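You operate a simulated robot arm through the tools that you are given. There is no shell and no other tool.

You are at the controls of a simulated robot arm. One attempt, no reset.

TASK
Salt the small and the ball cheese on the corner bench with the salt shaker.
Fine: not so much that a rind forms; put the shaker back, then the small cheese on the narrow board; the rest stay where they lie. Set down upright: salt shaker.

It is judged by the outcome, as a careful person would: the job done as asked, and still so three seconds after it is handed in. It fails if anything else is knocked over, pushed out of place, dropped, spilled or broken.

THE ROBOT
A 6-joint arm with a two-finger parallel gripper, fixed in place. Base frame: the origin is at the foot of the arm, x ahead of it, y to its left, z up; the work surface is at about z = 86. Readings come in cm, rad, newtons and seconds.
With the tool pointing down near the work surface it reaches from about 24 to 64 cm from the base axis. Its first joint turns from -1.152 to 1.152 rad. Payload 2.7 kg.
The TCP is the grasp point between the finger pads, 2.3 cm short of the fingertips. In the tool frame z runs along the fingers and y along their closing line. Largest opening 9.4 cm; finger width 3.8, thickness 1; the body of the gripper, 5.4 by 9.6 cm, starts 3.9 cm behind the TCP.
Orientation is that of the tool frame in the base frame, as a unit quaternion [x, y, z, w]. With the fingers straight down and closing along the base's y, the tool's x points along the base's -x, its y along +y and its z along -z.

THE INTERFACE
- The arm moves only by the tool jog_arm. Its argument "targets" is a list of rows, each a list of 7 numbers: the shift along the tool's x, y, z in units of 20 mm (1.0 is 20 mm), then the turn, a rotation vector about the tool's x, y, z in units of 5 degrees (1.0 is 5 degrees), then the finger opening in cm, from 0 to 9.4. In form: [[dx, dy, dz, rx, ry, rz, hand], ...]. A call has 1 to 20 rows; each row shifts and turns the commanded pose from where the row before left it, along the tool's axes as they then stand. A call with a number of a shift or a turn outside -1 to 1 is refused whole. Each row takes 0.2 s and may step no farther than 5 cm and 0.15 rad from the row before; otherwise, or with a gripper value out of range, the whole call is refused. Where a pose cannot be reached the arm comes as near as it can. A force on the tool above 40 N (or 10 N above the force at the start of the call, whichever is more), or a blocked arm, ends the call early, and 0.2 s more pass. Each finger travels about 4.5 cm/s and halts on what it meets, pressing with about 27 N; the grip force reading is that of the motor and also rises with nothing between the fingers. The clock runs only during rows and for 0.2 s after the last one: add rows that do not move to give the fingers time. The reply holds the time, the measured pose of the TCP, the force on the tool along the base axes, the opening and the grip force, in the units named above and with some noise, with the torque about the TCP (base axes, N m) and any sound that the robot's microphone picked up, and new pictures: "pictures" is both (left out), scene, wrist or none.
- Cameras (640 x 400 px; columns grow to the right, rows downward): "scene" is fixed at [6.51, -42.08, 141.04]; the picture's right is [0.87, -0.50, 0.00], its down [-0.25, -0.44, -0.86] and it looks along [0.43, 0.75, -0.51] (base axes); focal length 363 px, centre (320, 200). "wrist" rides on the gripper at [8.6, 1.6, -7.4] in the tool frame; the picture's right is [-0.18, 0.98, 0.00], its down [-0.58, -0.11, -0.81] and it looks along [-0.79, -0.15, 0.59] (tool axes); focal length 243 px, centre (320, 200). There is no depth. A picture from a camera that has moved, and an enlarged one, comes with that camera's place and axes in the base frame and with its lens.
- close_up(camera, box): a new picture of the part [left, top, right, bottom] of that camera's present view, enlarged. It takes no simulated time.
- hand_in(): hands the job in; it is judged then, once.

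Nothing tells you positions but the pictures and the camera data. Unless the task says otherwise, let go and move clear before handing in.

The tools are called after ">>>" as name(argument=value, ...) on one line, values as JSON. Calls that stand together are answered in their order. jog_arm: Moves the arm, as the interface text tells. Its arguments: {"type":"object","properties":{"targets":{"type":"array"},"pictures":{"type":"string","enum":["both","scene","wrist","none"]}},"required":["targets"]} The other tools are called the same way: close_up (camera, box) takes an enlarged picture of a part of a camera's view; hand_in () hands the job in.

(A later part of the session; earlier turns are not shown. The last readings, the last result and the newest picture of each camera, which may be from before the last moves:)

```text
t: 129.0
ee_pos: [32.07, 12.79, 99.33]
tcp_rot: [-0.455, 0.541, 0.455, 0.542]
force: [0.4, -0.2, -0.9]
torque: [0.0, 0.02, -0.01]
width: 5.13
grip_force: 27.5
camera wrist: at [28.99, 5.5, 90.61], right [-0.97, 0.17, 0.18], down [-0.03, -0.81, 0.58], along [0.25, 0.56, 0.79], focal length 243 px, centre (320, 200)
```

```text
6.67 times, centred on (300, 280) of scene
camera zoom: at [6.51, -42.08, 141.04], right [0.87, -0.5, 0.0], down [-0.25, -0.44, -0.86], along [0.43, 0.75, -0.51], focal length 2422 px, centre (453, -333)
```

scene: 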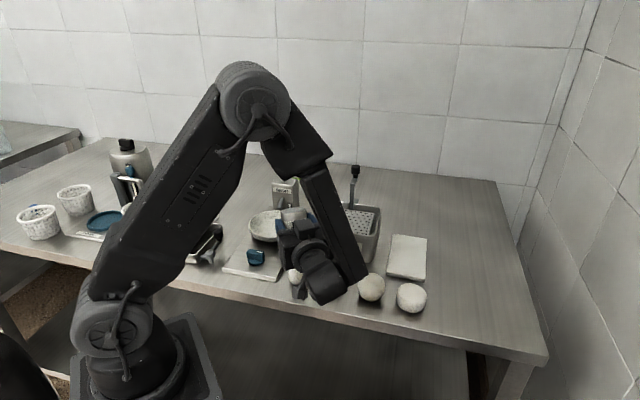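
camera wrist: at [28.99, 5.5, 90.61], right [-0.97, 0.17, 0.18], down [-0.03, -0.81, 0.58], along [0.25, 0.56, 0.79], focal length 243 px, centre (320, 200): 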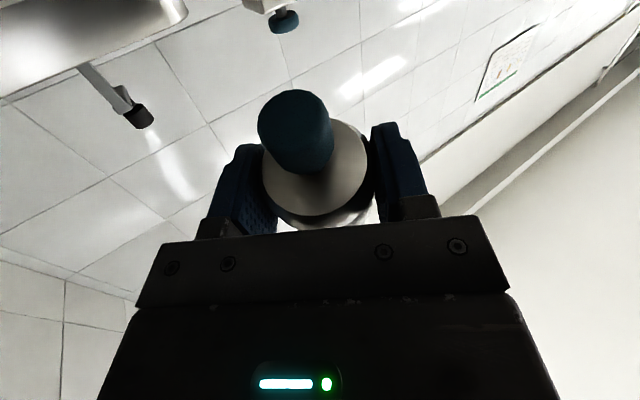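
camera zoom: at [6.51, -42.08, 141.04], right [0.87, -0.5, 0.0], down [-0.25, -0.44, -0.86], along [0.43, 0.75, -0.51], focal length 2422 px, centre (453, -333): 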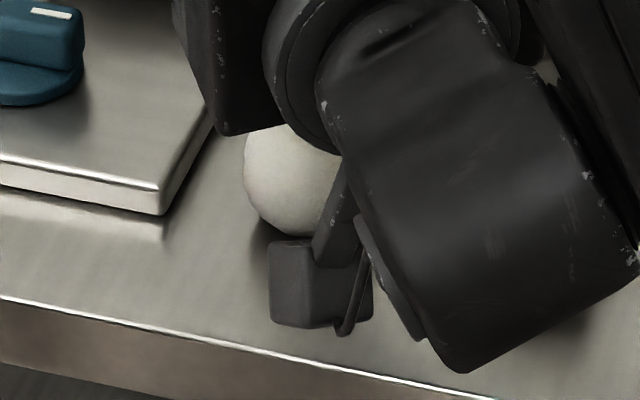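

The visible side of the small cheese looks paler here. I'll raise and compare the identical crop.

>>> jog_arm(targets=[[-0.9, 0, 0, 0, 0, 0, 4], [-0.9, 0, 0, 0, 0, 0, 4], [-0.9, 0, 0, 0, 0, 0, 4], [-0.9, 0, 0, 0, 0, 0, 4], [-0.9, 0, 0, 0, 0, 0, 4], [-0.9, 0, 0, 0, 0, 0, 4], [-0.9, 0, 0, 0, 0, 0, 4]])

>>> close_up(camera="scene", box=[278, 253, 320, 293])

>>> close_up(camera="scene", box=[280, 250, 400, 320])

>>> close_up(camera="scene", box=[280, 220, 440, 320])

```text
t: 130.6
ee_pos: [31.84, 12.81, 112.18]
tcp_rot: [-0.454, 0.542, 0.455, 0.542]
force: [0.0, -0.3, -1.3]
torque: [-0.04, 0.03, 0.01]
width: 5.12
grip_force: 27.3
camera wrist: at [28.88, 5.56, 103.44], right [-0.97, 0.17, 0.19], down [-0.03, -0.81, 0.58], along [0.25, 0.56, 0.79], focal length 243 px, centre (320, 200)
```

scene: 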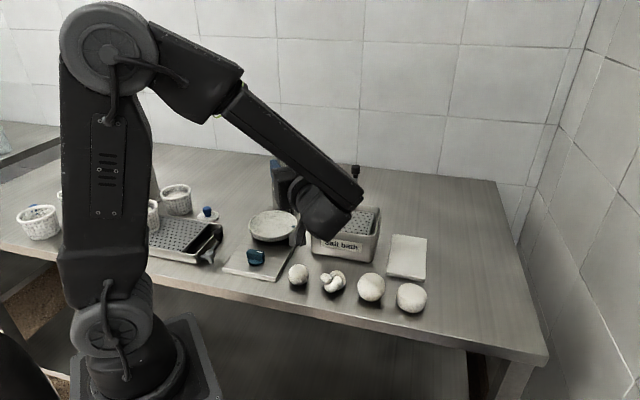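
wrist: 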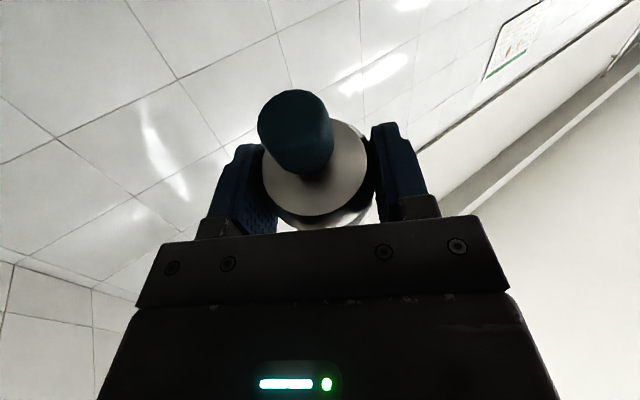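

```text
10.00 times, centred on (299, 273) of scene
camera zoom: at [6.51, -42.08, 141.04], right [0.87, -0.5, 0.0], down [-0.25, -0.44, -0.86], along [0.43, 0.75, -0.51], focal length 3632 px, centre (530, -530)
```

zoom: 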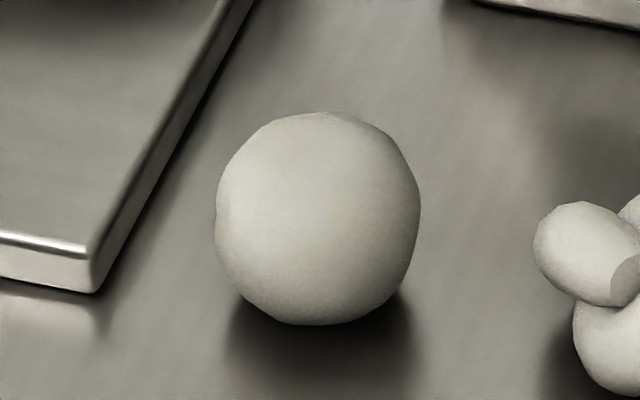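

```text
5.33 times, centred on (340, 285) of scene
camera zoom: at [6.51, -42.08, 141.04], right [0.87, -0.5, 0.0], down [-0.25, -0.44, -0.86], along [0.43, 0.75, -0.51], focal length 1937 px, centre (213, -253)
```

zoom: 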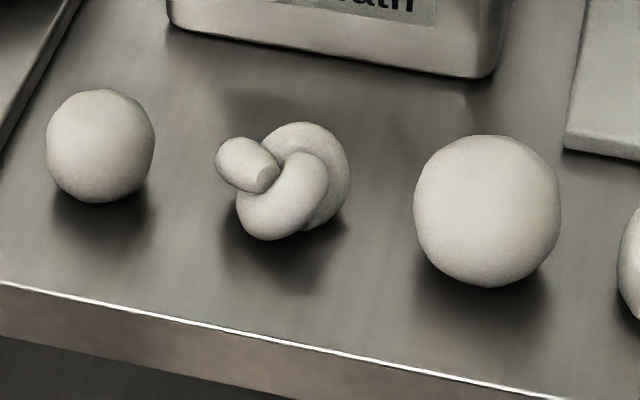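

```text
4.00 times, centred on (360, 270) of scene
camera zoom: at [6.51, -42.08, 141.04], right [0.87, -0.5, 0.0], down [-0.25, -0.44, -0.86], along [0.43, 0.75, -0.51], focal length 1453 px, centre (160, -80)
```

zoom: 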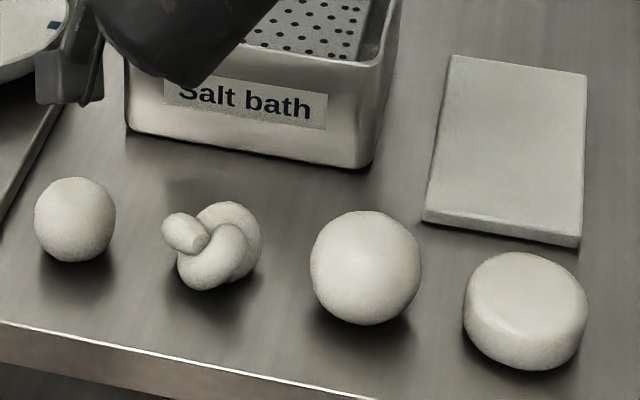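

Nothing distinct at that zoom. Let me look at the crowns of the ball, small and flat cheeses at very high zoom for grains.

>>> close_up(camera="scene", box=[360, 271, 382, 285])

>>> close_up(camera="scene", box=[288, 263, 310, 277])

>>> close_up(camera="scene", box=[400, 283, 422, 297])

>>> close_up(camera="scene", box=[322, 268, 344, 282])

```text
16.00 times, centred on (371, 278) of scene
camera zoom: at [6.51, -42.08, 141.04], right [0.87, -0.5, 0.0], down [-0.25, -0.44, -0.86], along [0.43, 0.75, -0.51], focal length 5812 px, centre (-496, -1048)
```

zoom: 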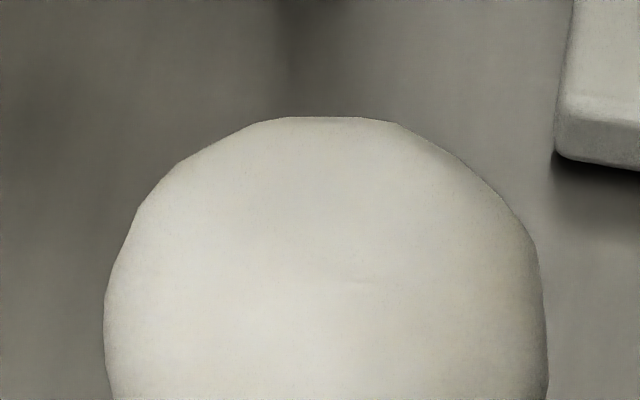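

```text
16.00 times, centred on (299, 270) of scene
camera zoom: at [6.51, -42.08, 141.04], right [0.87, -0.5, 0.0], down [-0.25, -0.44, -0.86], along [0.43, 0.75, -0.51], focal length 5812 px, centre (656, -920)
```

zoom: 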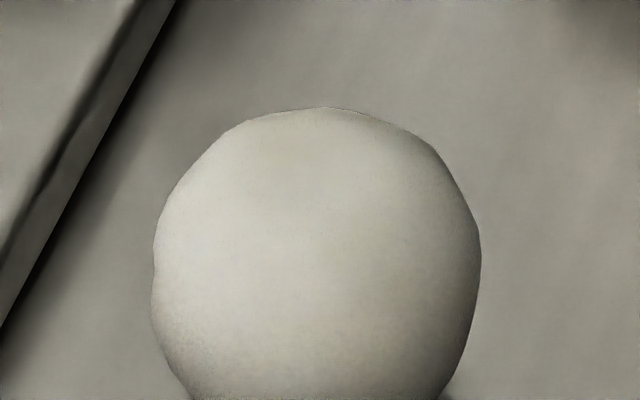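

```text
16.00 times, centred on (411, 290) of scene
camera zoom: at [6.51, -42.08, 141.04], right [0.87, -0.5, 0.0], down [-0.25, -0.44, -0.86], along [0.43, 0.75, -0.51], focal length 5812 px, centre (-1136, -1240)
```

zoom: 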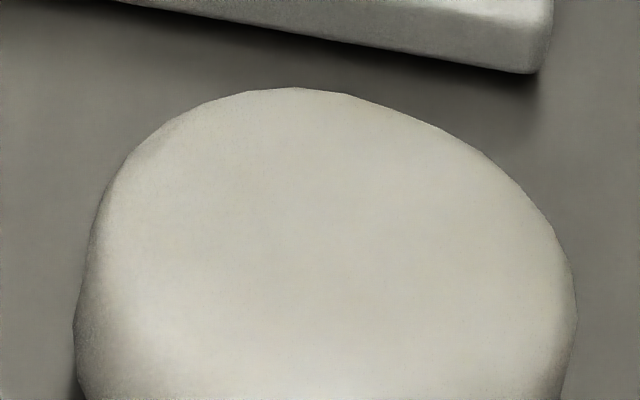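

```text
16.00 times, centred on (333, 275) of scene
camera zoom: at [6.51, -42.08, 141.04], right [0.87, -0.5, 0.0], down [-0.25, -0.44, -0.86], along [0.43, 0.75, -0.51], focal length 5812 px, centre (112, -1000)
```

zoom: 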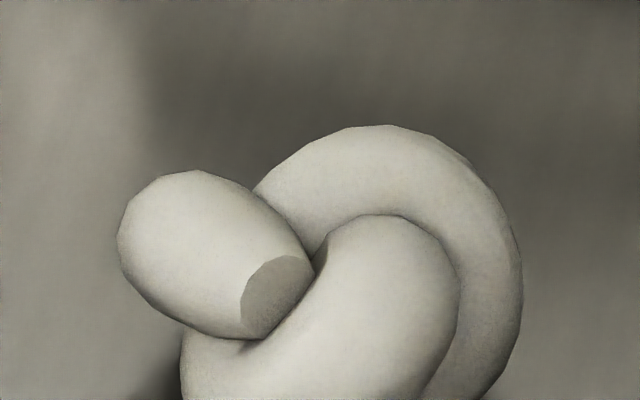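

All four cheeses look equally plain, so nothing is coming out yet. I'll test longer strokes (6 cm up and down) while inverted over the small cheese, in case the stroke length matters.

>>> jog_arm(targets=[[0.9, 0, 0, 0, 0, 0, 4], [0.9, 0, 0, 0, 0, 0, 4], [0.9, 0, 0, 0, 0, 0, 4], [0.9, 0, 0, 0, 0, 0, 4], [0.9, 0, 0, 0, 0, 0, 4], [0.9, 0, 0, 0, 0, 0, 4], [0.9, 0, 0, 0, 0, 0, 4], [-1, 0, 0, 0, 0, 0, 4], [-1, 0, 0, 0, 0, 0, 4], [-1, 0, 0, 0, 0, 0, 4], [1, 0, 0, 0, 0, 0, 4], [1, 0, 0, 0, 0, 0, 4], [1, 0, 0, 0, 0, 0, 4], [-1, 0, 0, 0, 0, 0, 4], [-1, 0, 0, 0, 0, 0, 4], [-1, 0, 0, 0, 0, 0, 4], [1, 0, 0, 0, 0, 0, 4], [1, 0, 0, 0, 0, 0, 4], [1, 0, 0, 0, 0, 0, 4]])

>>> close_up(camera="scene", box=[270, 250, 330, 310])

```text
t: 134.6
ee_pos: [31.82, 12.57, 99.71]
tcp_rot: [-0.455, 0.541, 0.454, 0.542]
force: [0.6, 0.3, -1.3]
torque: [0.0, -0.01, -0.02]
width: 5.11
grip_force: 27.5
camera wrist: at [28.83, 5.53, 90.88], right [-0.97, 0.17, 0.18], down [-0.03, -0.81, 0.58], along [0.25, 0.56, 0.79], focal length 243 px, centre (320, 200)
```

scene: 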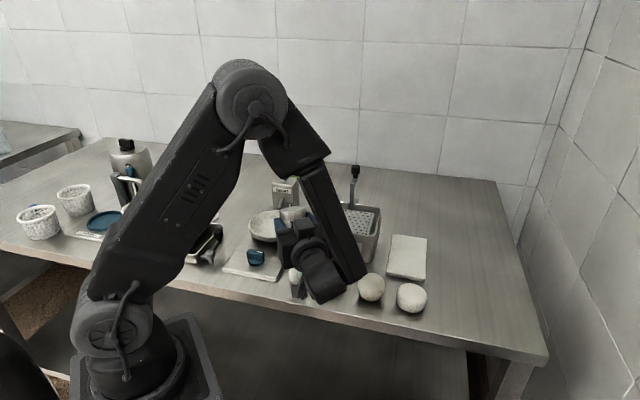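
wrist: 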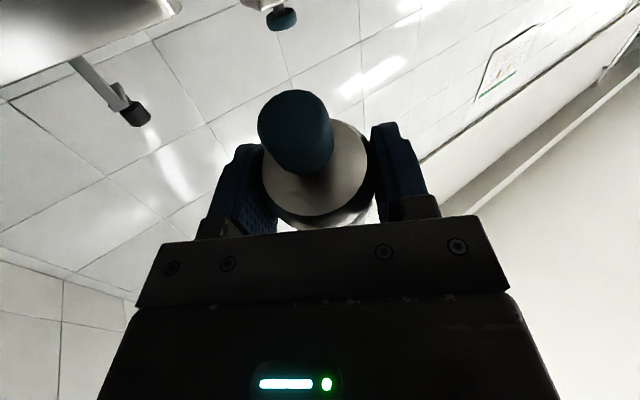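

```text
6.67 times, centred on (300, 280) of scene
camera zoom: at [6.51, -42.08, 141.04], right [0.87, -0.5, 0.0], down [-0.25, -0.44, -0.86], along [0.43, 0.75, -0.51], focal length 2422 px, centre (453, -333)
```

zoom: 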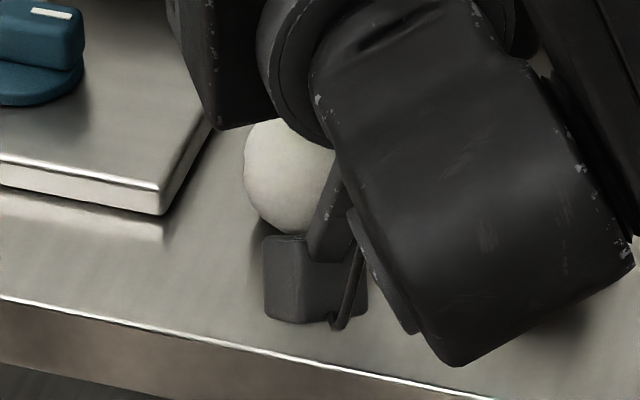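

Nothing evident. I'll pitch 10° further (tilt ~170°, practically straight down) and run a full series of ten quick vertical shakes.

>>> jog_arm(targets=[[0, 0, -0.21, 0, -1, 0, 4], [0, 0, -0.21, 0, -1, 0, 4], [-1, 0, 0.17, 0, 0, 0, 4], [1, 0, -0.17, 0, 0, 0, 4], [-1, 0, 0.17, 0, 0, 0, 4], [1, 0, -0.17, 0, 0, 0, 4], [-1, 0, 0.17, 0, 0, 0, 4], [1, 0, -0.17, 0, 0, 0, 4], [-1, 0, 0.17, 0, 0, 0, 4], [1, 0, -0.17, 0, 0, 0, 4], [-1, 0, 0.17, 0, 0, 0, 4], [1, 0, -0.17, 0, 0, 0, 4], [-1, 0, 0.17, 0, 0, 0, 4], [1, 0, -0.17, 0, 0, 0, 4], [-1, 0, 0.17, 0, 0, 0, 4], [1, 0, -0.17, 0, 0, 0, 4], [-1, 0, 0.17, 0, 0, 0, 4], [1, 0, -0.17, 0, 0, 0, 4]])

>>> jog_arm(targets=[[-0.9, 0, 0.15, 0, 0, 0, 4], [-0.9, 0, 0.15, 0, 0, 0, 4], [-0.9, 0, 0.15, 0, 0, 0, 4], [-0.9, 0, 0.15, 0, 0, 0, 4], [-0.9, 0, 0.15, 0, 0, 0, 4], [-0.9, 0, 0.15, 0, 0, 0, 4], [-0.9, 0, 0.15, 0, 0, 0, 4]])

>>> close_up(camera="scene", box=[278, 253, 320, 293])

>>> close_up(camera="scene", box=[280, 220, 440, 320])

```text
t: 138.4
ee_pos: [31.83, 11.83, 99.54]
tcp_rot: [-0.413, 0.492, 0.493, 0.587]
force: [0.7, -0.2, -1.8]
torque: [-0.01, -0.01, 0.04]
width: 5.13
grip_force: 26.9
camera wrist: at [29.07, 6.24, 89.67], right [-0.97, 0.14, 0.18], down [-0.05, -0.9, 0.43], along [0.22, 0.41, 0.88], focal length 243 px, centre (320, 200)
```

scene: 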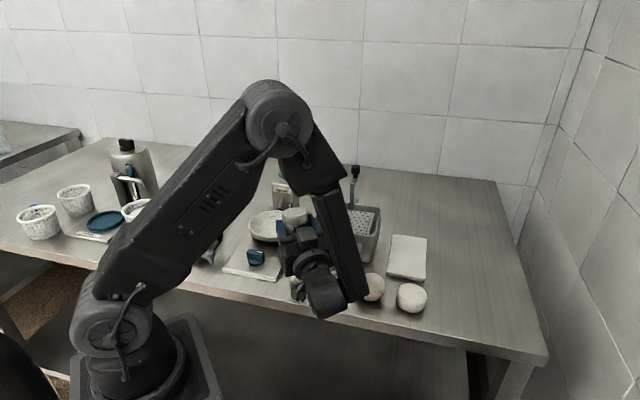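
wrist: 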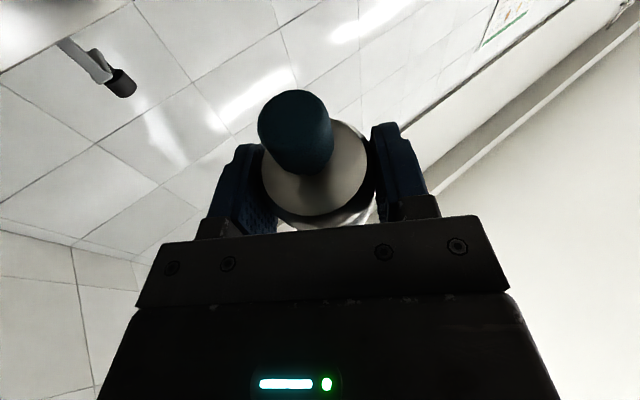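

```text
t: 140.0
ee_pos: [31.77, 11.53, 112.26]
tcp_rot: [-0.413, 0.492, 0.493, 0.586]
force: [-0.7, 0.0, -2.2]
torque: [-0.02, -0.03, 0.02]
width: 5.13
grip_force: 27.1
camera wrist: at [28.96, 6.03, 102.26], right [-0.97, 0.14, 0.18], down [-0.05, -0.9, 0.43], along [0.22, 0.41, 0.88], focal length 243 px, centre (320, 200)
```

scene: 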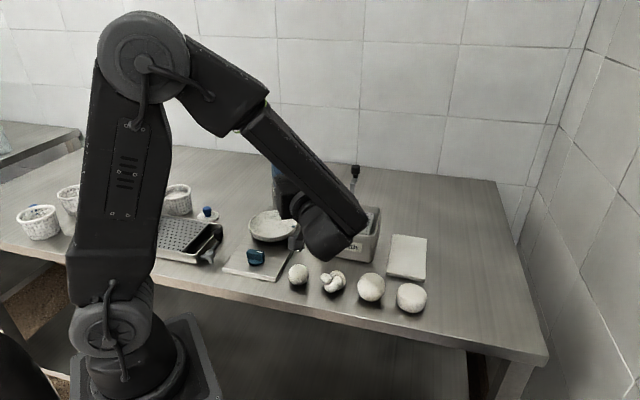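
wrist: 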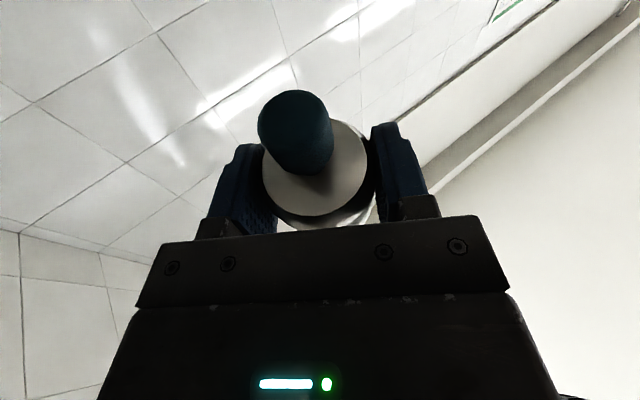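

```text
10.00 times, centred on (299, 273) of scene
camera zoom: at [6.51, -42.08, 141.04], right [0.87, -0.5, 0.0], down [-0.25, -0.44, -0.86], along [0.43, 0.75, -0.51], focal length 3632 px, centre (530, -530)
```

zoom: 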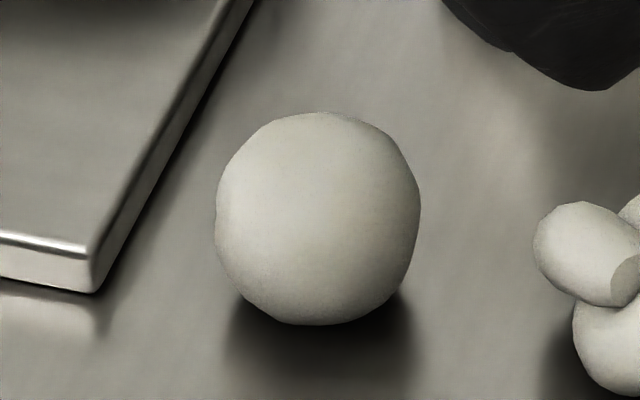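

```text
4.00 times, centred on (360, 270) of scene
camera zoom: at [6.51, -42.08, 141.04], right [0.87, -0.5, 0.0], down [-0.25, -0.44, -0.86], along [0.43, 0.75, -0.51], focal length 1453 px, centre (160, -80)
```

zoom: 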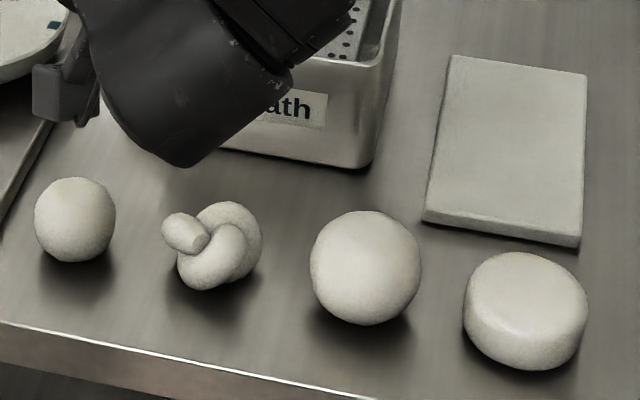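

Inverted shaking clearly isn't what releases salt either. I'll go back upright over the small cheese and try brisk side-to-side/diagonal sieving motion with the base above it.

>>> jog_arm(targets=[[0, 0, 0, 0, 1, 0, 4], [0, 0, 0, 0, 1, 0, 4], [0, 0, 0, 0, 1, 0, 4], [0, 0, 0, 0, 1, 0, 4], [0, 0, 0, 0, 1, 0, 4], [0, 0, 0, 0, 1, 0, 4], [0, 0, 0, 0, 0, 1, 4], [0, 0, 0, 0, 0, 1, 4], [0, 0, 0, 0, 0, 1, 4], [0, 0, 0, 0, 0, 1, 4], [0, 0, 0, 0, 0, 1, 4], [0, 0, 0, 0, 0, 1, 4], [0, 0, 0, 0, 0, 1, 4], [0, 0, 0, 0, 0, 1, 4], [0, 0, 0, 0, 0, 1, 4], [0, 0, 0, 0, 0, 1, 4], [0, 0, 0, 0, 0, 1, 4], [0, 0, 0, 0, 0, 1, 4], [0, 0, 0, 0, 0, 1, 4], [0, 0, 0, 0, 0, 1, 4]], pictures="none")

>>> jog_arm(targets=[[0, 0, 0, 0, 0, 1, 4], [0, 0, 0, 0, 0, 1, 4], [0, 0, 0, 0, 0, 1, 4], [0, 0, 0, 0, 0, 1, 4], [0, 0, 0, 0, 0, 1, 4], [0, 0, 0, 0, 0, 1, 4], [0, 0, 0, 0, 0, 1, 4], [0, 0, 0, 0, 0, 1, 4], [0, 0, 0, 0, 0, 1, 4], [0, 0, 0, 0, 0, 1, 4], [0, 0, 0, 0, 0, 1, 4], [0, 0, 0, 0, 0, 1, 4], [0, 0, 0, 0, 0, 1, 4], [0, 0, 0, 0, 0, 1, 4], [0, 0, 0, 0, 0, 1, 4], [0, 0, 0, 0, 0, 1, 4], [0, 0, 0, 0, 0, 1, 4], [0, 0, 0, 0, 0, 1, 4], [0, 0, 0, 0, 0, 1, 4], [0, 0, 0, 0, 0, 1, 4]], pictures="none")

>>> jog_arm(targets=[[0, 0, 0, 0, 0, 1, 4], [0, 0, 0, 0, 0, 1, 4], [-0.1, -0.1, -0.28, 0, 0, 0, 4], [-0.94, 0, 0.342, 0, 0, 0, 4], [-0.94, 0, 0.342, 0, 0, 0, 4], [-0.94, 0, 0.342, 0, 0, 0, 4], [-0.94, 0, 0.342, 0, 0, 0, 4], [-0.94, 0, 0.342, 0, 0, 0, 4], [-0.94, 0, 0.342, 0, 0, 0, 4], [0, 0, 0, 0, 0, 0, 4]])

```text
t: 144.2
ee_pos: [31.64, 11.71, 112.29]
tcp_rot: [-0.07, 0.816, 0.554, 0.148]
force: [-0.1, 0.2, -1.4]
torque: [-0.02, 0.0, -0.03]
width: 5.13
grip_force: 26.9
```

```text
t: 148.4
ee_pos: [31.76, 11.72, 112.42]
tcp_rot: [0.58, 0.579, 0.469, -0.33]
force: [-0.5, 0.7, -1.4]
torque: [0.01, 0.03, 0.0]
width: 5.11
grip_force: 26.8
```

```text
t: 150.6
ee_pos: [31.55, 11.12, 100.29]
tcp_rot: [0.628, 0.526, 0.439, -0.369]
force: [-0.3, 0.3, -2.1]
torque: [-0.01, 0.0, -0.03]
width: 5.13
grip_force: 27.4
camera wrist: at [32.22, 6.76, 110.83], right [0.96, -0.23, -0.17], down [-0.27, -0.92, -0.27], along [-0.1, 0.31, -0.95], focal length 243 px, centre (320, 200)
```

scene: 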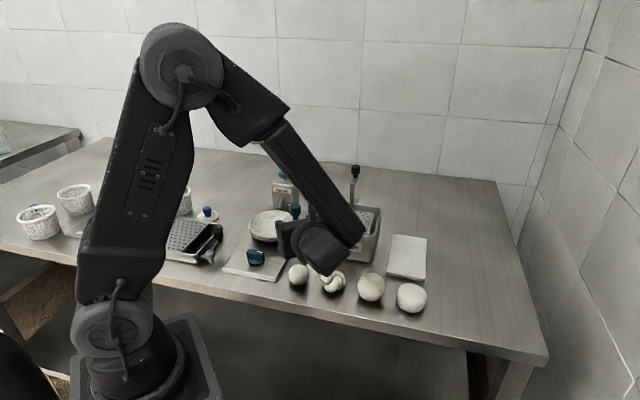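
wrist: 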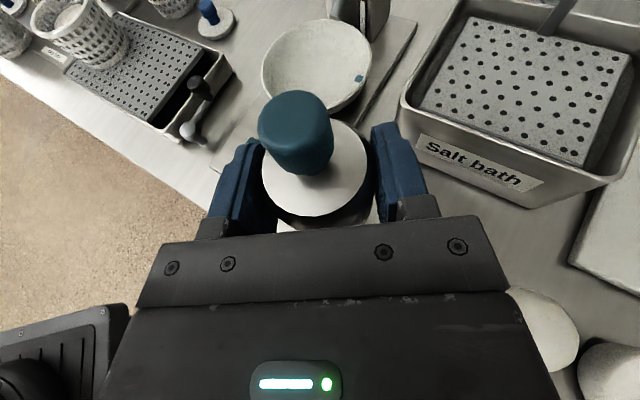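

Upright above the small cheese again. Now a brisk diagonal upright shake series.

>>> jog_arm(targets=[[-0.94, 0, 0.342, 0, 0, 0, 4], [0.5, 0.5, -0.5, 0, 0, 0, 4], [-1, -1, 1, 0, 0, 0, 4], [1, 1, -1, 0, 0, 0, 4], [-1, -1, 1, 0, 0, 0, 4], [1, 1, -1, 0, 0, 0, 4], [-1, -1, 1, 0, 0, 0, 4], [1, 1, -1, 0, 0, 0, 4], [-1, -1, 1, 0, 0, 0, 4], [1, 1, -1, 0, 0, 0, 4], [-1, -1, 1, 0, 0, 0, 4], [1, 1, -1, 0, 0, 0, 4], [-1, -1, 1, 0, 0, 0, 4], [1, 1, -1, 0, 0, 0, 4], [-1, -1, 1, 0, 0, 0, 4], [1, 1, -1, 0, 0, 0, 4], [-1, -1, 1, 0, 0, 0, 4], [1, 1, -1, 0, 0, 0, 4], [-0.5, -0.5, 0.5, 0, 0, 0, 4]])

>>> jog_arm(targets=[[0.94, 0, -0.342, 0, 0, 0, 4], [0.94, 0, -0.342, 0, 0, 0, 4], [0.94, 0, -0.342, 0, 0, 0, 4], [0.94, 0, -0.342, 0, 0, 0, 4], [0.94, 0, -0.342, 0, 0, 0, 4], [0.94, 0, -0.342, 0, 0, 0, 4]])

>>> close_up(camera="scene", box=[278, 253, 320, 293])

>>> close_up(camera="scene", box=[280, 220, 440, 320])

```text
t: 154.6
ee_pos: [31.38, 11.26, 98.27]
tcp_rot: [0.627, 0.527, 0.44, -0.369]
force: [-0.8, 0.3, -1.0]
torque: [-0.01, -0.02, 0.01]
width: 5.15
grip_force: 27.3
camera wrist: at [32.22, 6.8, 108.86], right [0.96, -0.23, -0.17], down [-0.27, -0.92, -0.27], along [-0.1, 0.31, -0.95], focal length 243 px, centre (320, 200)
```

scene: 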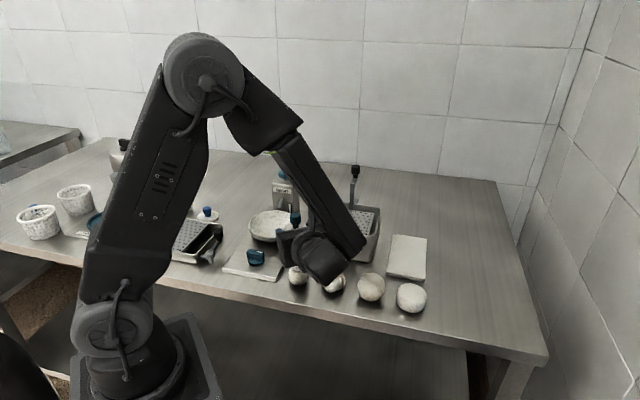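
wrist: 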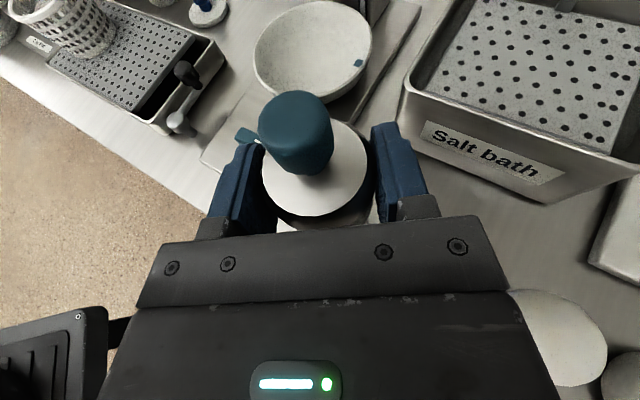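

```text
t: 156.0
ee_pos: [31.47, 11.11, 110.36]
tcp_rot: [0.628, 0.526, 0.44, -0.369]
force: [-0.3, -0.7, -0.5]
torque: [-0.01, -0.01, -0.03]
width: 5.1
grip_force: 27.4
camera wrist: at [32.19, 6.77, 120.88], right [0.96, -0.23, -0.17], down [-0.27, -0.92, -0.27], along [-0.1, 0.31, -0.95], focal length 243 px, centre (320, 200)
```

scene: 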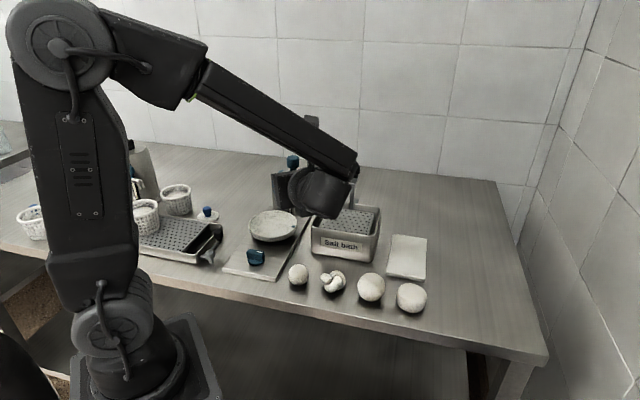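
wrist: 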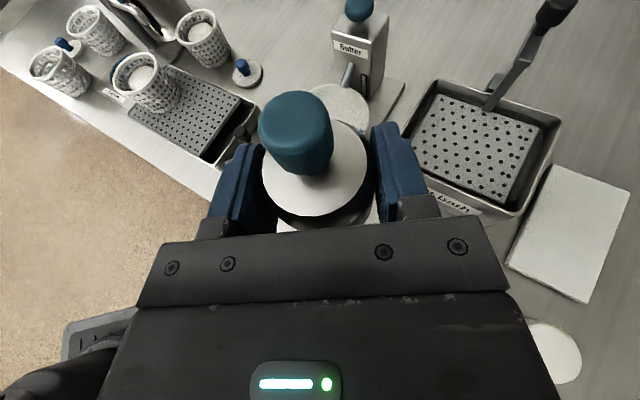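

```text
10.00 times, centred on (299, 273) of scene
camera zoom: at [6.51, -42.08, 141.04], right [0.87, -0.5, 0.0], down [-0.25, -0.44, -0.86], along [0.43, 0.75, -0.51], focal length 3632 px, centre (530, -530)
```

zoom: 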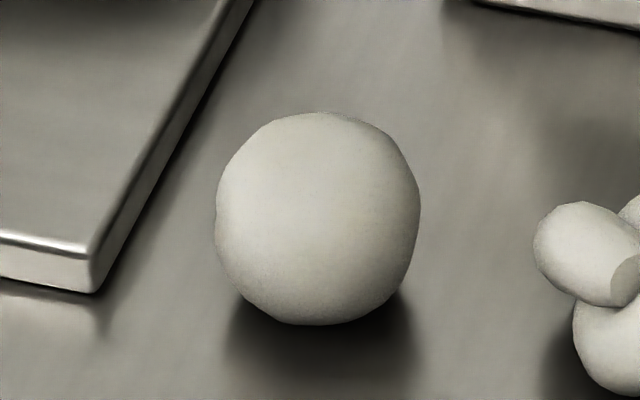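

```text
4.00 times, centred on (360, 270) of scene
camera zoom: at [6.51, -42.08, 141.04], right [0.87, -0.5, 0.0], down [-0.25, -0.44, -0.86], along [0.43, 0.75, -0.51], focal length 1453 px, centre (160, -80)
```

zoom: 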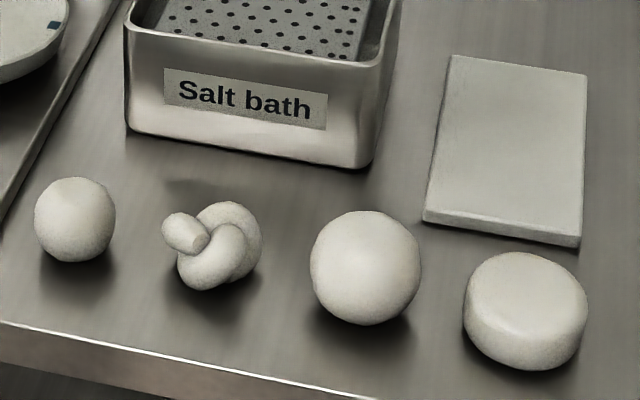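

Still no visible difference on the small cheese. To judge colour fairly I'll repeat the exact wrist view from t = 75 / 90 (small, knot and ball together).

>>> jog_arm(targets=[[0, 0, 0, 0, 0, -1, 4], [0, 0, 0, 0, 0, -1, 4], [0, 0, 0, 0, 0, -1, 4], [0, 0, 0, 0, 0, -1, 4], [0, 0, 0, 0, 0, -1, 4], [0, 0, 0, 0, 0, -1, 4], [0, 0, 0, 0, 0, -1, 4], [0, 0, 0, 0, 0, -1, 4], [0, 0, 0, 0, 0, -1, 4], [0, 0, 0, 0, 0, -1, 4], [0, 0, 0, 0, 0, -1, 4], [0, 0, 0, 0, 0, -1, 4], [0, 0, 0, 0, 0, -1, 4], [0, 0, 0, 0, 0, -1, 4], [0, 0, 0, 0, 0, -1, 4], [0, 0, 0, 0, 0, -1, 4], [0, 0, 0, 0, 0, -1, 4], [0, 0, 0, 0, 0, -1, 4]], pictures="none")

>>> jog_arm(targets=[[-0.6, -0.99, 0.5675, 0, 0, 0, 4], [-0.6, -0.99, 0.5675, 0, 0, 0, 4], [-0.6, -0.99, 0.5675, 0, 0, 0, 4], [-0.6, -0.99, 0.5675, 0, 0, 0, 4], [0, 0, 0, 0, 0, 0, 4]])

>>> close_up(camera="wrist", box=[0, 20, 160, 380])

>>> close_up(camera="wrist", box=[0, 30, 150, 150])

>>> close_up(camera="wrist", box=[0, 180, 150, 300])

```text
t: 159.8
ee_pos: [31.47, 11.13, 110.37]
tcp_rot: [0.071, 0.816, 0.571, 0.05]
force: [-0.3, -0.2, -2.0]
torque: [-0.02, -0.03, 0.02]
width: 5.12
grip_force: 26.8
```

```text
t: 161.0
ee_pos: [36.4, 11.73, 101.08]
tcp_rot: [0.072, 0.816, 0.572, 0.05]
force: [-0.2, -0.5, -0.5]
torque: [-0.01, 0.01, -0.01]
width: 5.11
grip_force: 27.0
camera wrist: at [26.62, 6.76, 105.09], right [0.24, 0.3, 0.92], down [0.43, -0.88, 0.17], along [0.87, 0.36, -0.34], focal length 243 px, centre (320, 200)
```

scene: 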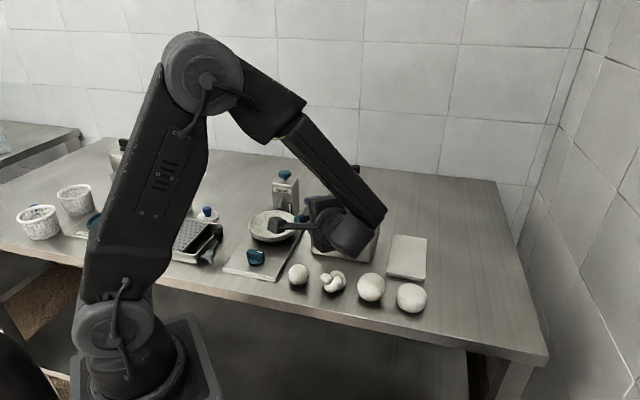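
wrist: 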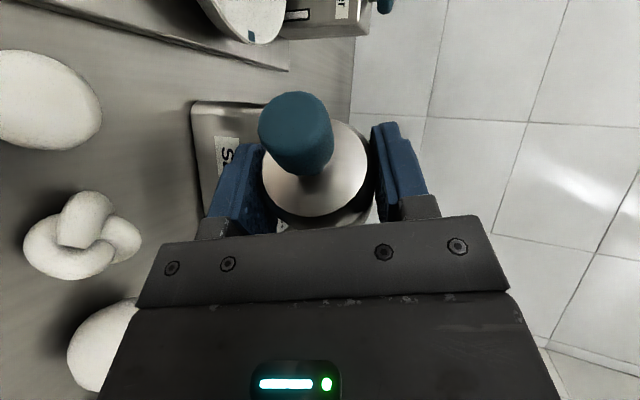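

```text
1.11 times, centred on (80, 200) of wrist
camera zoom: at [26.62, 6.76, 105.09], right [0.24, 0.3, 0.92], down [0.43, -0.88, 0.17], along [0.87, 0.36, -0.34], focal length 270 px, centre (587, 200)
```

zoom: 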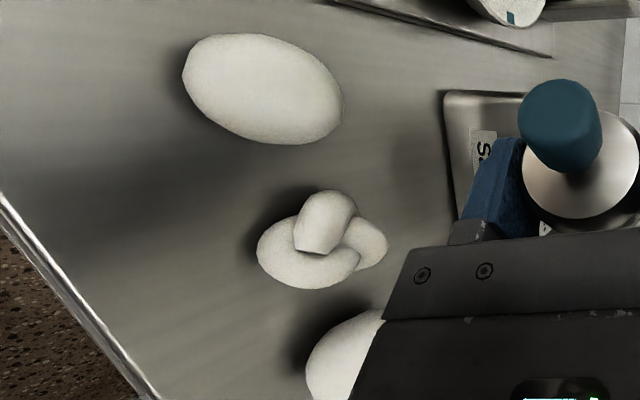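

```text
3.33 times, centred on (75, 90) of wrist
camera zoom: at [26.62, 6.76, 105.09], right [0.24, 0.3, 0.92], down [0.43, -0.88, 0.17], along [0.87, 0.36, -0.34], focal length 809 px, centre (1137, 567)
```

zoom: 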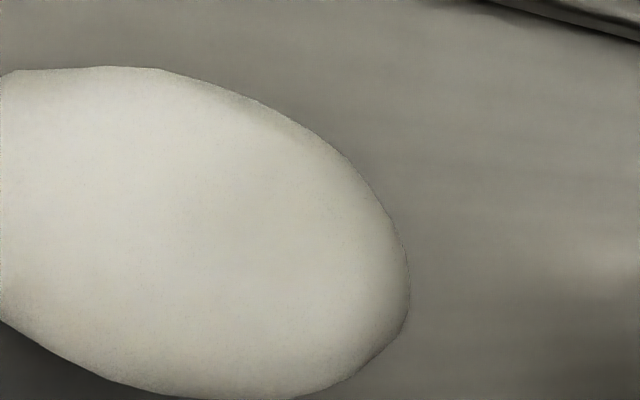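

```text
3.33 times, centred on (75, 240) of wrist
camera zoom: at [26.62, 6.76, 105.09], right [0.24, 0.3, 0.92], down [0.43, -0.88, 0.17], along [0.87, 0.36, -0.34], focal length 809 px, centre (1137, 67)
```

zoom: 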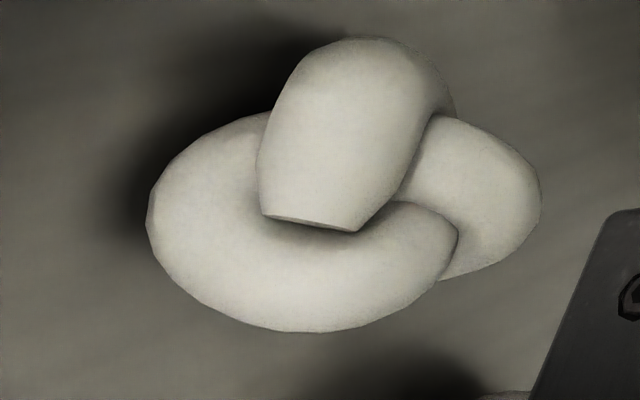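

I'll re-take the very first scene crop for a direct before/after of all cheeses.

>>> close_up(camera="scene", box=[270, 210, 490, 340])

```text
2.91 times, centred on (380, 275) of scene
camera zoom: at [6.51, -42.08, 141.04], right [0.87, -0.5, 0.0], down [-0.25, -0.44, -0.86], along [0.43, 0.75, -0.51], focal length 1057 px, centre (146, -18)
```

zoom: 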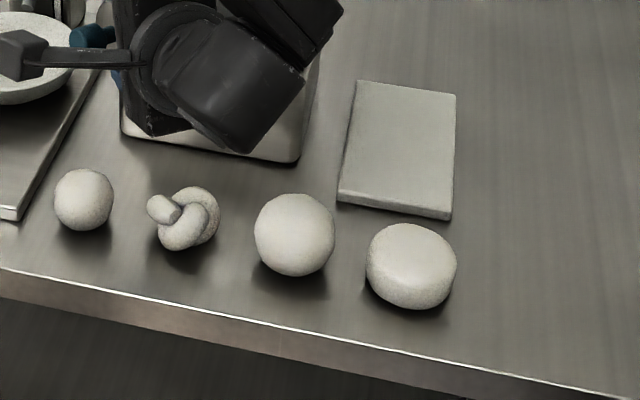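

The scene looks just as it did at the start, so no salt has come out by any motion so far. I'll try over the ball with a pose in which the vertical stroke can be much faster (roll 135°, using two tool axes together).

>>> jog_arm(targets=[[-0.913, -0.017, -0.778, 0, 0, 0, 4], [-0.913, -0.017, -0.778, 0, 0, 0, 4], [-0.913, -0.017, -0.778, 0, 0, 0, 4], [-0.913, -0.017, -0.778, 0, 0, 0, 4], [-0.913, -0.017, -0.778, 0, 0, 0, 4], [-0.913, -0.017, -0.778, 0, 0, 0, 4], [0, 0, 0, 0, 0, -1, 4], [0, 0, 0, 0, 0, -1, 4], [0, 0, 0, 0, 0, -1, 4], [0, 0, 0, 0, 0, -1, 4], [0, 0, 0, 0, 0, -1, 4], [0, 0, 0, 0, 0, -1, 4], [0, 0, 0, 0, 0, -1, 4], [0, 0, 0, 0, 0, -1, 4], [0, 0, 0, 0, 0, -1, 4], [0, 0, 0, -0.707, -0.707, 0, 4], [0, 0, 0, -0.707, -0.707, 0, 4], [0, 0, 0, -0.707, -0.707, 0, 4], [0, 0, 0, -0.707, -0.707, 0, 4], [0, 0, 0, 0, 0, 0, 4]])

>>> close_up(camera="scene", box=[320, 200, 460, 320])

```text
t: 165.2
ee_pos: [45.71, 1.21, 104.34]
tcp_rot: [-0.213, 0.674, 0.628, 0.327]
force: [-0.5, 0.3, -1.2]
torque: [0.03, 0.01, 0.02]
width: 5.13
grip_force: 26.8
camera wrist: at [37.15, -5.02, 99.28], right [-0.56, 0.1, 0.82], down [0.34, -0.88, 0.33], along [0.76, 0.47, 0.46], focal length 243 px, centre (320, 200)
```

scene: 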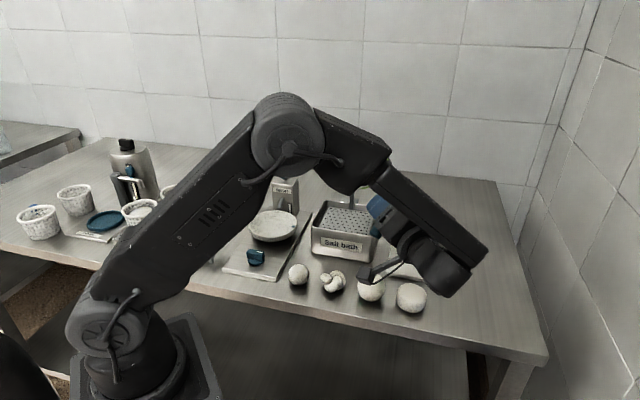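
wrist: 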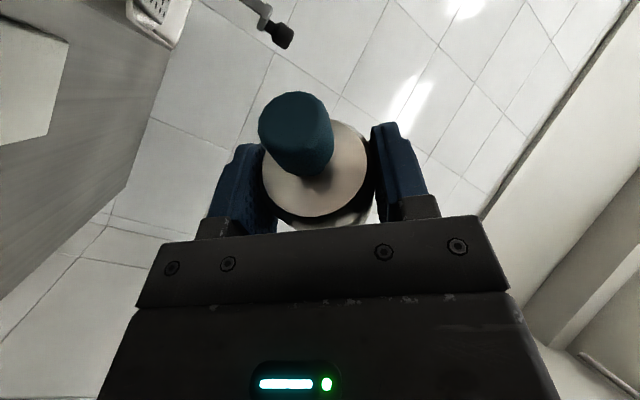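

```text
3.33 times, centred on (390, 260) of scene
camera zoom: at [6.51, -42.08, 141.04], right [0.87, -0.5, 0.0], down [-0.25, -0.44, -0.86], along [0.43, 0.75, -0.51], focal length 1211 px, centre (87, 0)
```

zoom: 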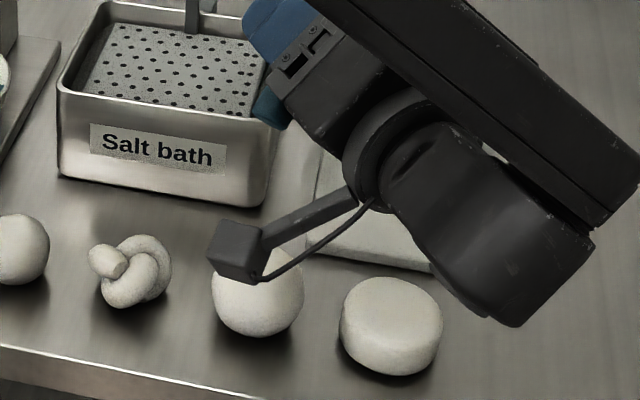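

Now the fast vertical strokes over the ball (5.7 cm strokes at ~14 cm/s, then single quick ones).

>>> jog_arm(targets=[[1, -1, 0, 0, 0, 0, 4], [1, -1, 0, 0, 0, 0, 4], [-1, 1, 0, 0, 0, 0, 4], [-1, 1, 0, 0, 0, 0, 4], [1, -1, 0, 0, 0, 0, 4], [1, -1, 0, 0, 0, 0, 4], [-1, 1, 0, 0, 0, 0, 4], [-1, 1, 0, 0, 0, 0, 4], [1, -1, 0, 0, 0, 0, 4], [1, -1, 0, 0, 0, 0, 4], [-1, 1, 0, 0, 0, 0, 4], [1, -1, 0, 0, 0, 0, 4], [-1, 1, 0, 0, 0, 0, 4], [1, -1, 0, 0, 0, 0, 4], [-1, 1, 0, 0, 0, 0, 4], [1, -1, 0, 0, 0, 0, 4], [-1, 1, 0, 0, 0, 0, 4], [1, -1, 0, 0, 0, 0, 4]])

>>> close_up(camera="scene", box=[330, 220, 430, 310])

>>> jog_arm(targets=[[-1, 1, 0, 0, 0, 0, 4], [-1, 1, 0, 0, 0, 0, 4], [-1, 1, 0, 0, 0, 0, 4], [-1, 1, 0, 0, 0, 0, 4]])

>>> close_up(camera="scene", box=[345, 260, 400, 310])

>>> close_up(camera="scene", box=[280, 220, 440, 320])

```text
t: 169.0
ee_pos: [45.72, 1.27, 98.52]
tcp_rot: [-0.213, 0.674, 0.627, 0.326]
force: [0.1, -0.3, -1.5]
torque: [0.0, 0.01, 0.0]
width: 5.16
grip_force: 27.4
camera wrist: at [37.19, -4.89, 93.52], right [-0.56, 0.1, 0.82], down [0.34, -0.88, 0.33], along [0.76, 0.47, 0.46], focal length 243 px, centre (320, 200)
```

scene: 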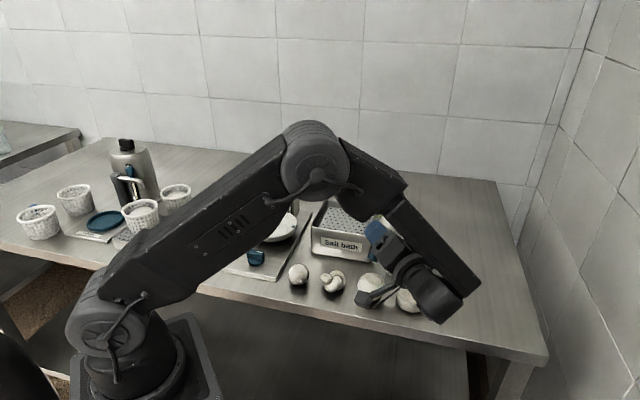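
wrist: 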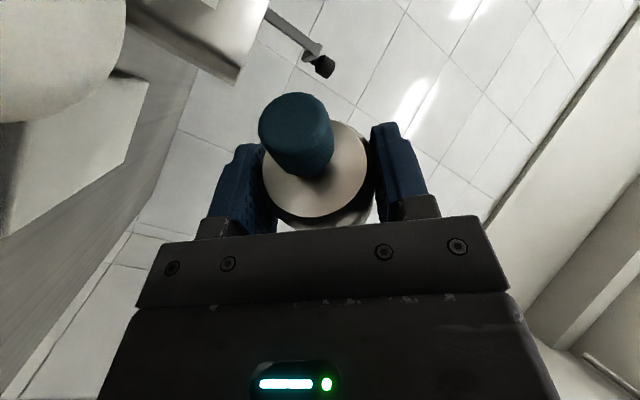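

```text
4.44 times, centred on (380, 265) of scene
camera zoom: at [6.51, -42.08, 141.04], right [0.87, -0.5, 0.0], down [-0.25, -0.44, -0.86], along [0.43, 0.75, -0.51], focal length 1614 px, centre (53, -89)
```

zoom: 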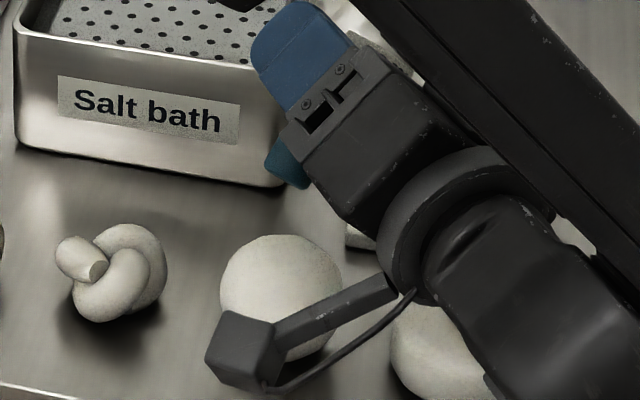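

```text
t: 170.0
ee_pos: [45.69, 1.25, 109.89]
tcp_rot: [-0.212, 0.674, 0.627, 0.326]
force: [0.8, -0.3, -1.1]
torque: [-0.02, 0.0, 0.0]
width: 5.13
grip_force: 27.0
camera wrist: at [37.24, -5.0, 104.85], right [-0.56, 0.1, 0.83], down [0.34, -0.88, 0.33], along [0.76, 0.47, 0.46], focal length 243 px, centre (320, 200)
```

scene: 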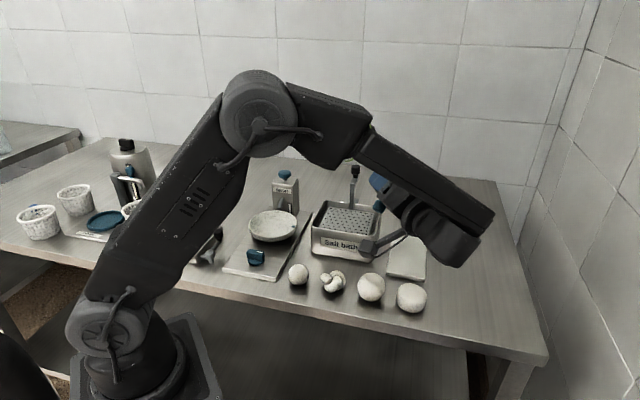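
wrist: 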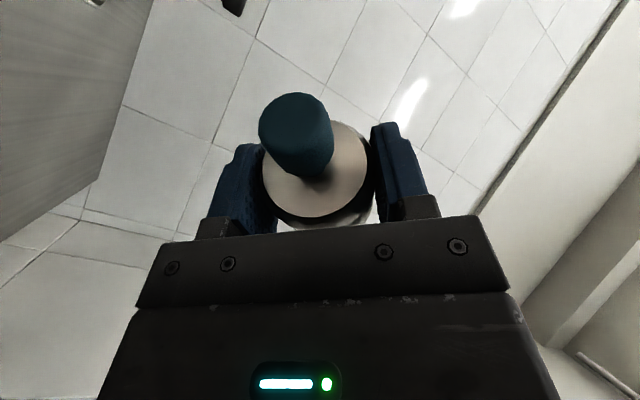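

```text
8.00 times, centred on (372, 285) of scene
camera zoom: at [6.51, -42.08, 141.04], right [0.87, -0.5, 0.0], down [-0.25, -0.44, -0.86], along [0.43, 0.75, -0.51], focal length 2906 px, centre (-100, -480)
```

zoom: 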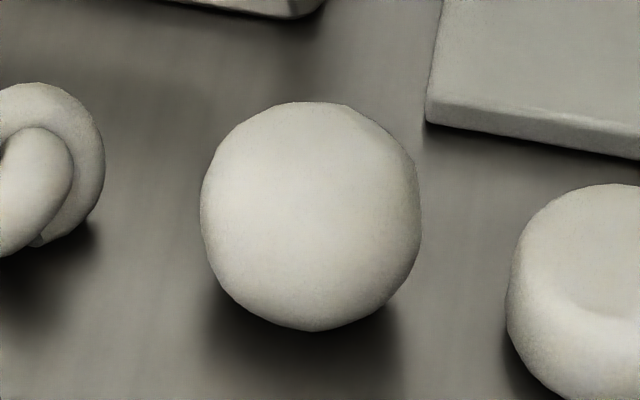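

```text
4.00 times, centred on (360, 270) of scene
camera zoom: at [6.51, -42.08, 141.04], right [0.87, -0.5, 0.0], down [-0.25, -0.44, -0.86], along [0.43, 0.75, -0.51], focal length 1453 px, centre (160, -80)
```

zoom: 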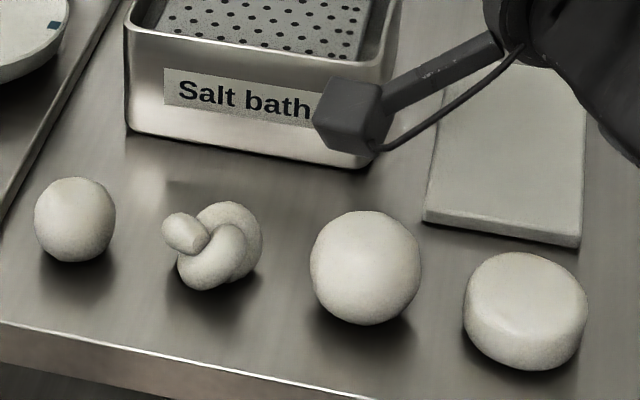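

No change again. I'll go down once more to where the wrist camera was only ~8 cm from the ball, and look at its surface at high zoom.

>>> jog_arm(targets=[[1, -1, 0, 0, 0, 0, 4], [1, -1, 0, 0, 0, 0, 4], [1, -1, 0, 0, 0, 0, 4], [1, -1, 0, 0, 0, 0, 4], [0, 0, 0, 0, 0, 0, 4]], pictures="wrist")

>>> close_up(camera="wrist", box=[0, 0, 160, 140])

>>> close_up(camera="wrist", box=[0, 30, 64, 80])

```text
t: 171.2
ee_pos: [45.69, 1.26, 98.41]
tcp_rot: [-0.212, 0.675, 0.627, 0.327]
force: [-1.0, 0.7, -0.6]
torque: [0.02, 0.0, 0.02]
width: 5.13
grip_force: 27.4
camera wrist: at [37.15, -4.99, 93.45], right [-0.56, 0.1, 0.82], down [0.34, -0.88, 0.33], along [0.76, 0.47, 0.46], focal length 243 px, centre (320, 200)
```

wrist: 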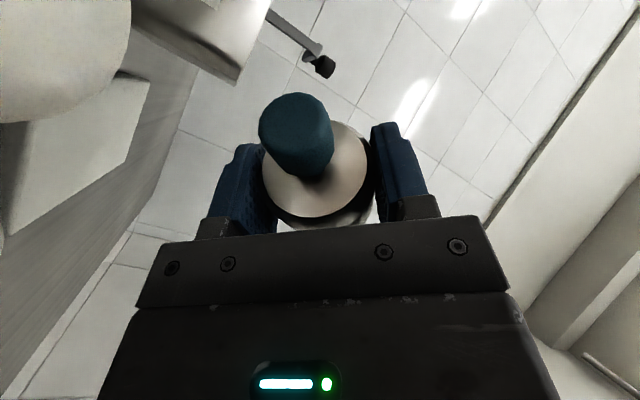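

```text
2.86 times, centred on (80, 70) of wrist
camera zoom: at [37.15, -4.99, 93.45], right [-0.56, 0.1, 0.82], down [0.34, -0.88, 0.33], along [0.76, 0.47, 0.46], focal length 693 px, centre (1006, 571)
```

zoom: 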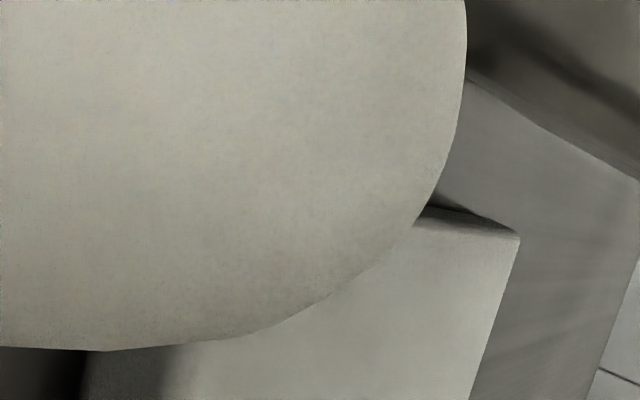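

```text
8.00 times, centred on (32, 55) of wrist
camera zoom: at [37.15, -4.99, 93.45], right [-0.56, 0.1, 0.82], down [0.34, -0.88, 0.33], along [0.76, 0.47, 0.46], focal length 1941 px, centre (2624, 1360)
```

zoom: 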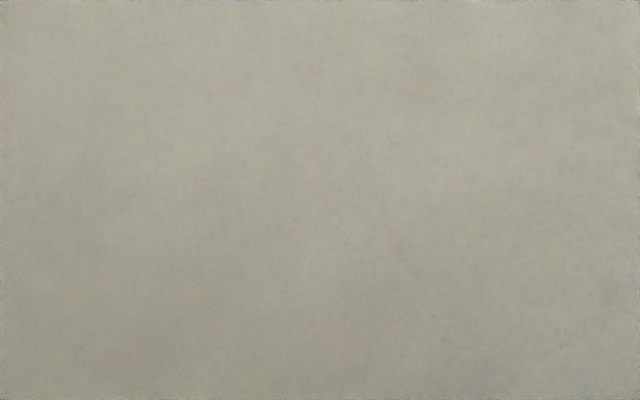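

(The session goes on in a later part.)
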